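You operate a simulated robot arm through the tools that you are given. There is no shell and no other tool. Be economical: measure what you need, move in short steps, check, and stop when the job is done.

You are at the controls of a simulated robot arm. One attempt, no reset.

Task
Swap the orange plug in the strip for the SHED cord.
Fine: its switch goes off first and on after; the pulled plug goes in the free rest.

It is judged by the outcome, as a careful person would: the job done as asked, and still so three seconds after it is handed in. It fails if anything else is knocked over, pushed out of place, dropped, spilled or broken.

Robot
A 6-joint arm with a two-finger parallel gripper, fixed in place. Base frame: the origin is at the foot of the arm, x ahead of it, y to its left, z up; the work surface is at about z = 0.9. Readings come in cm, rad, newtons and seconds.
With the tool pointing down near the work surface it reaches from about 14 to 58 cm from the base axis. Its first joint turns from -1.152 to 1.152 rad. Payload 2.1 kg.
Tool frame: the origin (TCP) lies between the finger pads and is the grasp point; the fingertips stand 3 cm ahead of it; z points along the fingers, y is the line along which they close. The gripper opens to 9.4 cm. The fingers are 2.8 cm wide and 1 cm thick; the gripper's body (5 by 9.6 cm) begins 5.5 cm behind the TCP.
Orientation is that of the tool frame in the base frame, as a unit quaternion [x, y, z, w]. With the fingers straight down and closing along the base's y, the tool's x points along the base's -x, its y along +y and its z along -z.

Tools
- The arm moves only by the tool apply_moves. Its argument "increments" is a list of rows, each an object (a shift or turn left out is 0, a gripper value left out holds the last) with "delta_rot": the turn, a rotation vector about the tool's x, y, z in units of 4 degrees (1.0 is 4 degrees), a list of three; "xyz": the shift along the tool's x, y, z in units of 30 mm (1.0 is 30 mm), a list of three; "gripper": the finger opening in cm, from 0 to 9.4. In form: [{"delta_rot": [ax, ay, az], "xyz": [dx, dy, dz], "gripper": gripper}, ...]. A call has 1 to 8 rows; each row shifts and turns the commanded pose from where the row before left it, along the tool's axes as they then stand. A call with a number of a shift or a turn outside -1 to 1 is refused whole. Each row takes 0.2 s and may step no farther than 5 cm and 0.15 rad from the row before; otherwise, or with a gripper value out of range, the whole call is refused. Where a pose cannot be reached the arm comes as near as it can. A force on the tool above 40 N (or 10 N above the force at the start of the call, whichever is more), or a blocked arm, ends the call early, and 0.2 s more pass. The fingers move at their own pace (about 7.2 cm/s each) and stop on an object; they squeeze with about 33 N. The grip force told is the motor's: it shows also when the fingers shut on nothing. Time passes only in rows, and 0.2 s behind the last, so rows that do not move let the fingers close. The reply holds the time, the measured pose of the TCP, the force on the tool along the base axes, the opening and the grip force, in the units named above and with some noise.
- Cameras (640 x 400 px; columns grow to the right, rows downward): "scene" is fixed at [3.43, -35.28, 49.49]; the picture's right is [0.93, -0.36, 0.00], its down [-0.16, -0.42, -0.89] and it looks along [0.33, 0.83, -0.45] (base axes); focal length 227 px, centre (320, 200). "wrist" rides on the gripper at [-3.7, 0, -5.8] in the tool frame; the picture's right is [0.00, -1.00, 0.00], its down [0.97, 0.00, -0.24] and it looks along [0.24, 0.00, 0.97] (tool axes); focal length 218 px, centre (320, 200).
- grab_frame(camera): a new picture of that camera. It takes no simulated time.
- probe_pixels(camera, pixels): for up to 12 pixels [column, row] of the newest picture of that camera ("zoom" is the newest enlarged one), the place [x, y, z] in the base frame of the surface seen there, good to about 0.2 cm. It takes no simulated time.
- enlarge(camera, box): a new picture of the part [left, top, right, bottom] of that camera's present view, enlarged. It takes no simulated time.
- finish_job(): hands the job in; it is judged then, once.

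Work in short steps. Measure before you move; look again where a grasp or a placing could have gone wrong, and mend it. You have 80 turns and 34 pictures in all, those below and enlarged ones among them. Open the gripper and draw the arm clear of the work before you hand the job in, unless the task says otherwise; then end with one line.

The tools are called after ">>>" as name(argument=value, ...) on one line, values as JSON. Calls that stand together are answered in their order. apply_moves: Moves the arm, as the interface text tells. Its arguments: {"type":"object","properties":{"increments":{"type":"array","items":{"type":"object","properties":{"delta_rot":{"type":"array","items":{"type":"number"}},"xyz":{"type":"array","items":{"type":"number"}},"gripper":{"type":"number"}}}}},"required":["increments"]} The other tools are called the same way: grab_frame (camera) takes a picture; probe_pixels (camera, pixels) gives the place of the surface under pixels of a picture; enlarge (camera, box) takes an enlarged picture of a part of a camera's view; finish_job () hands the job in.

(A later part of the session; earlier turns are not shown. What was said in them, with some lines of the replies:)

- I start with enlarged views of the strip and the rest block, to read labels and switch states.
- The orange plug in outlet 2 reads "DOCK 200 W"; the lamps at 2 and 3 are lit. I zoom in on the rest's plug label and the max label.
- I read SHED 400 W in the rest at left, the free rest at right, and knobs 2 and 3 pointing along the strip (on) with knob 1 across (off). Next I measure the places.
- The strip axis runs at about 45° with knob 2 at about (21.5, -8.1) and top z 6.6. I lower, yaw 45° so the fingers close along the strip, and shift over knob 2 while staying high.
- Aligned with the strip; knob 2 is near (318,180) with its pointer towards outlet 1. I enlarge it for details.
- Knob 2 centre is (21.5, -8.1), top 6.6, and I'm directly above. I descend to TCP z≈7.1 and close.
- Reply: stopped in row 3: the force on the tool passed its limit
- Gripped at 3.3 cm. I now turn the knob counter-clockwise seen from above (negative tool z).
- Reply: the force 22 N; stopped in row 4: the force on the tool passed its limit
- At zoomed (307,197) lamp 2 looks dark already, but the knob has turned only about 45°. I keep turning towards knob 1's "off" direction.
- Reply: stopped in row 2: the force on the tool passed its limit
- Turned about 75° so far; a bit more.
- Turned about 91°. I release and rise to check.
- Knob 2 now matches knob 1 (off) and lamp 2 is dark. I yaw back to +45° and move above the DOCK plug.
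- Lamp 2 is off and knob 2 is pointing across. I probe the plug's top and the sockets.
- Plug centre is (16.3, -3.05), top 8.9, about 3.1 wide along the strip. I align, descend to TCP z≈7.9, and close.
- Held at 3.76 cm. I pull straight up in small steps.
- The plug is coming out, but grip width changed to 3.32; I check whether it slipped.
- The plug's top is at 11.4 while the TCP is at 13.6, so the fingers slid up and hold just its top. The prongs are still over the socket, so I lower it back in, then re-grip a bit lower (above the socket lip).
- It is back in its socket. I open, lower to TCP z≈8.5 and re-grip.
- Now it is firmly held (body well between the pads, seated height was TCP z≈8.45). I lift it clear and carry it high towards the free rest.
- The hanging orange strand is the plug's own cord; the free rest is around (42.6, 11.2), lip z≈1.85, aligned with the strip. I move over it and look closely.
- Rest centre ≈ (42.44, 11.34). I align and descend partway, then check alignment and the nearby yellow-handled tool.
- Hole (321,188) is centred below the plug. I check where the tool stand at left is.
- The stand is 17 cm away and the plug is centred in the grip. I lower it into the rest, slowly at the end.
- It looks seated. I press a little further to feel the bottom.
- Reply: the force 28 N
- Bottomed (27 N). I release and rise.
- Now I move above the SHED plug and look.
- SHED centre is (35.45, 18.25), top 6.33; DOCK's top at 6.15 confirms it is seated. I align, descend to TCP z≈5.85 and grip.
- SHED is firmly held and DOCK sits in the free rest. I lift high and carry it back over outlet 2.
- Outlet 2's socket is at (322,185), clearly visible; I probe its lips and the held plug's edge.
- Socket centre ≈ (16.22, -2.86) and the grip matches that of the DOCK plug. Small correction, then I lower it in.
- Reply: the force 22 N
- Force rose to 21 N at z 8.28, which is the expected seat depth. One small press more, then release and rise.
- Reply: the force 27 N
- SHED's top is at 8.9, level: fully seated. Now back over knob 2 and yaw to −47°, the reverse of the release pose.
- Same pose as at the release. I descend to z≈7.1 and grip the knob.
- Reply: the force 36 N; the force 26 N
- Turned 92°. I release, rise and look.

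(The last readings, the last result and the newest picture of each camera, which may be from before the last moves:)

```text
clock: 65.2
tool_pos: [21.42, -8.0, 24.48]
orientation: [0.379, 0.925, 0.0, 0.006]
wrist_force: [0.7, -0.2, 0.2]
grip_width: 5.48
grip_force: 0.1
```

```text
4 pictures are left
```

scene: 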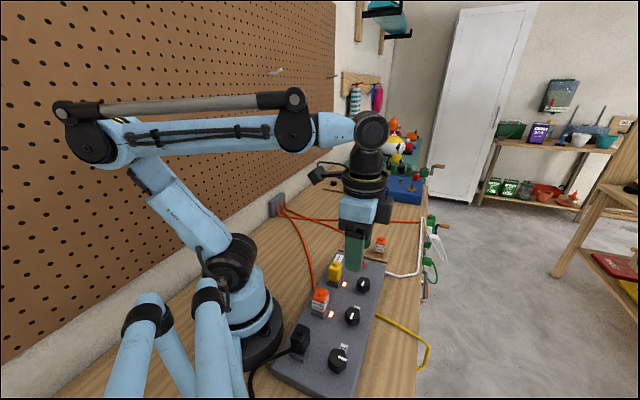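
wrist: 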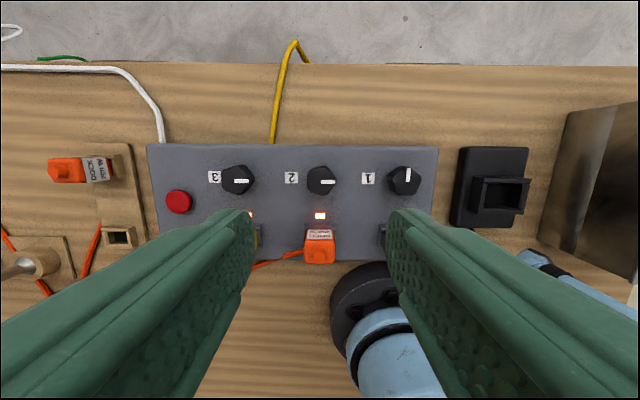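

Lamps 2 and 3 are lit, knob 2 points along the strip as before, SHED is in outlet 2, and DOCK is in the rest. I rise farther with the gripper open, and check once.

>>> apply_moves(increments=[{"xyz": [0, 0, -1], "gripper": 9}, {"xyz": [0, 0, -1]}, {"xyz": [0, 0, -1]}, {"xyz": [0, 0, -1]}, {"xyz": [0, 0, -1]}, {}])

>>> enlarge(camera="scene", box=[270, 220, 420, 370])

```text
clock: 66.6
tool_pos: [21.41, -8.02, 39.51]
orientation: [0.378, 0.926, 0.0, 0.006]
wrist_force: [0.5, 0.4, -0.6]
grip_width: 8.99
grip_force: 0.1
```

```text
2.67 times, centred on (345, 295) of scene
```

zoom: 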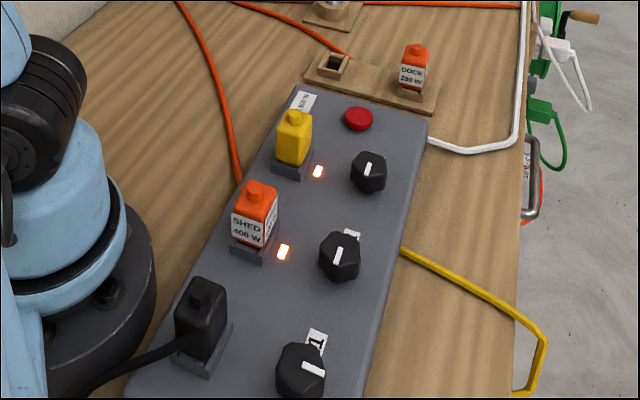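

Everything is as asked, and the arm is clear, so I hand the job in.

>>> finish_job()

```text
The job is handed in.
```

The SHED plug is in outlet 2 with its switch off before the swap and on again after (lamp lit), and the DOCK plug stands in the free rest; I couldn't read the yellow plug's wattage, so the total against the strip's 900 W limit is unchecked.
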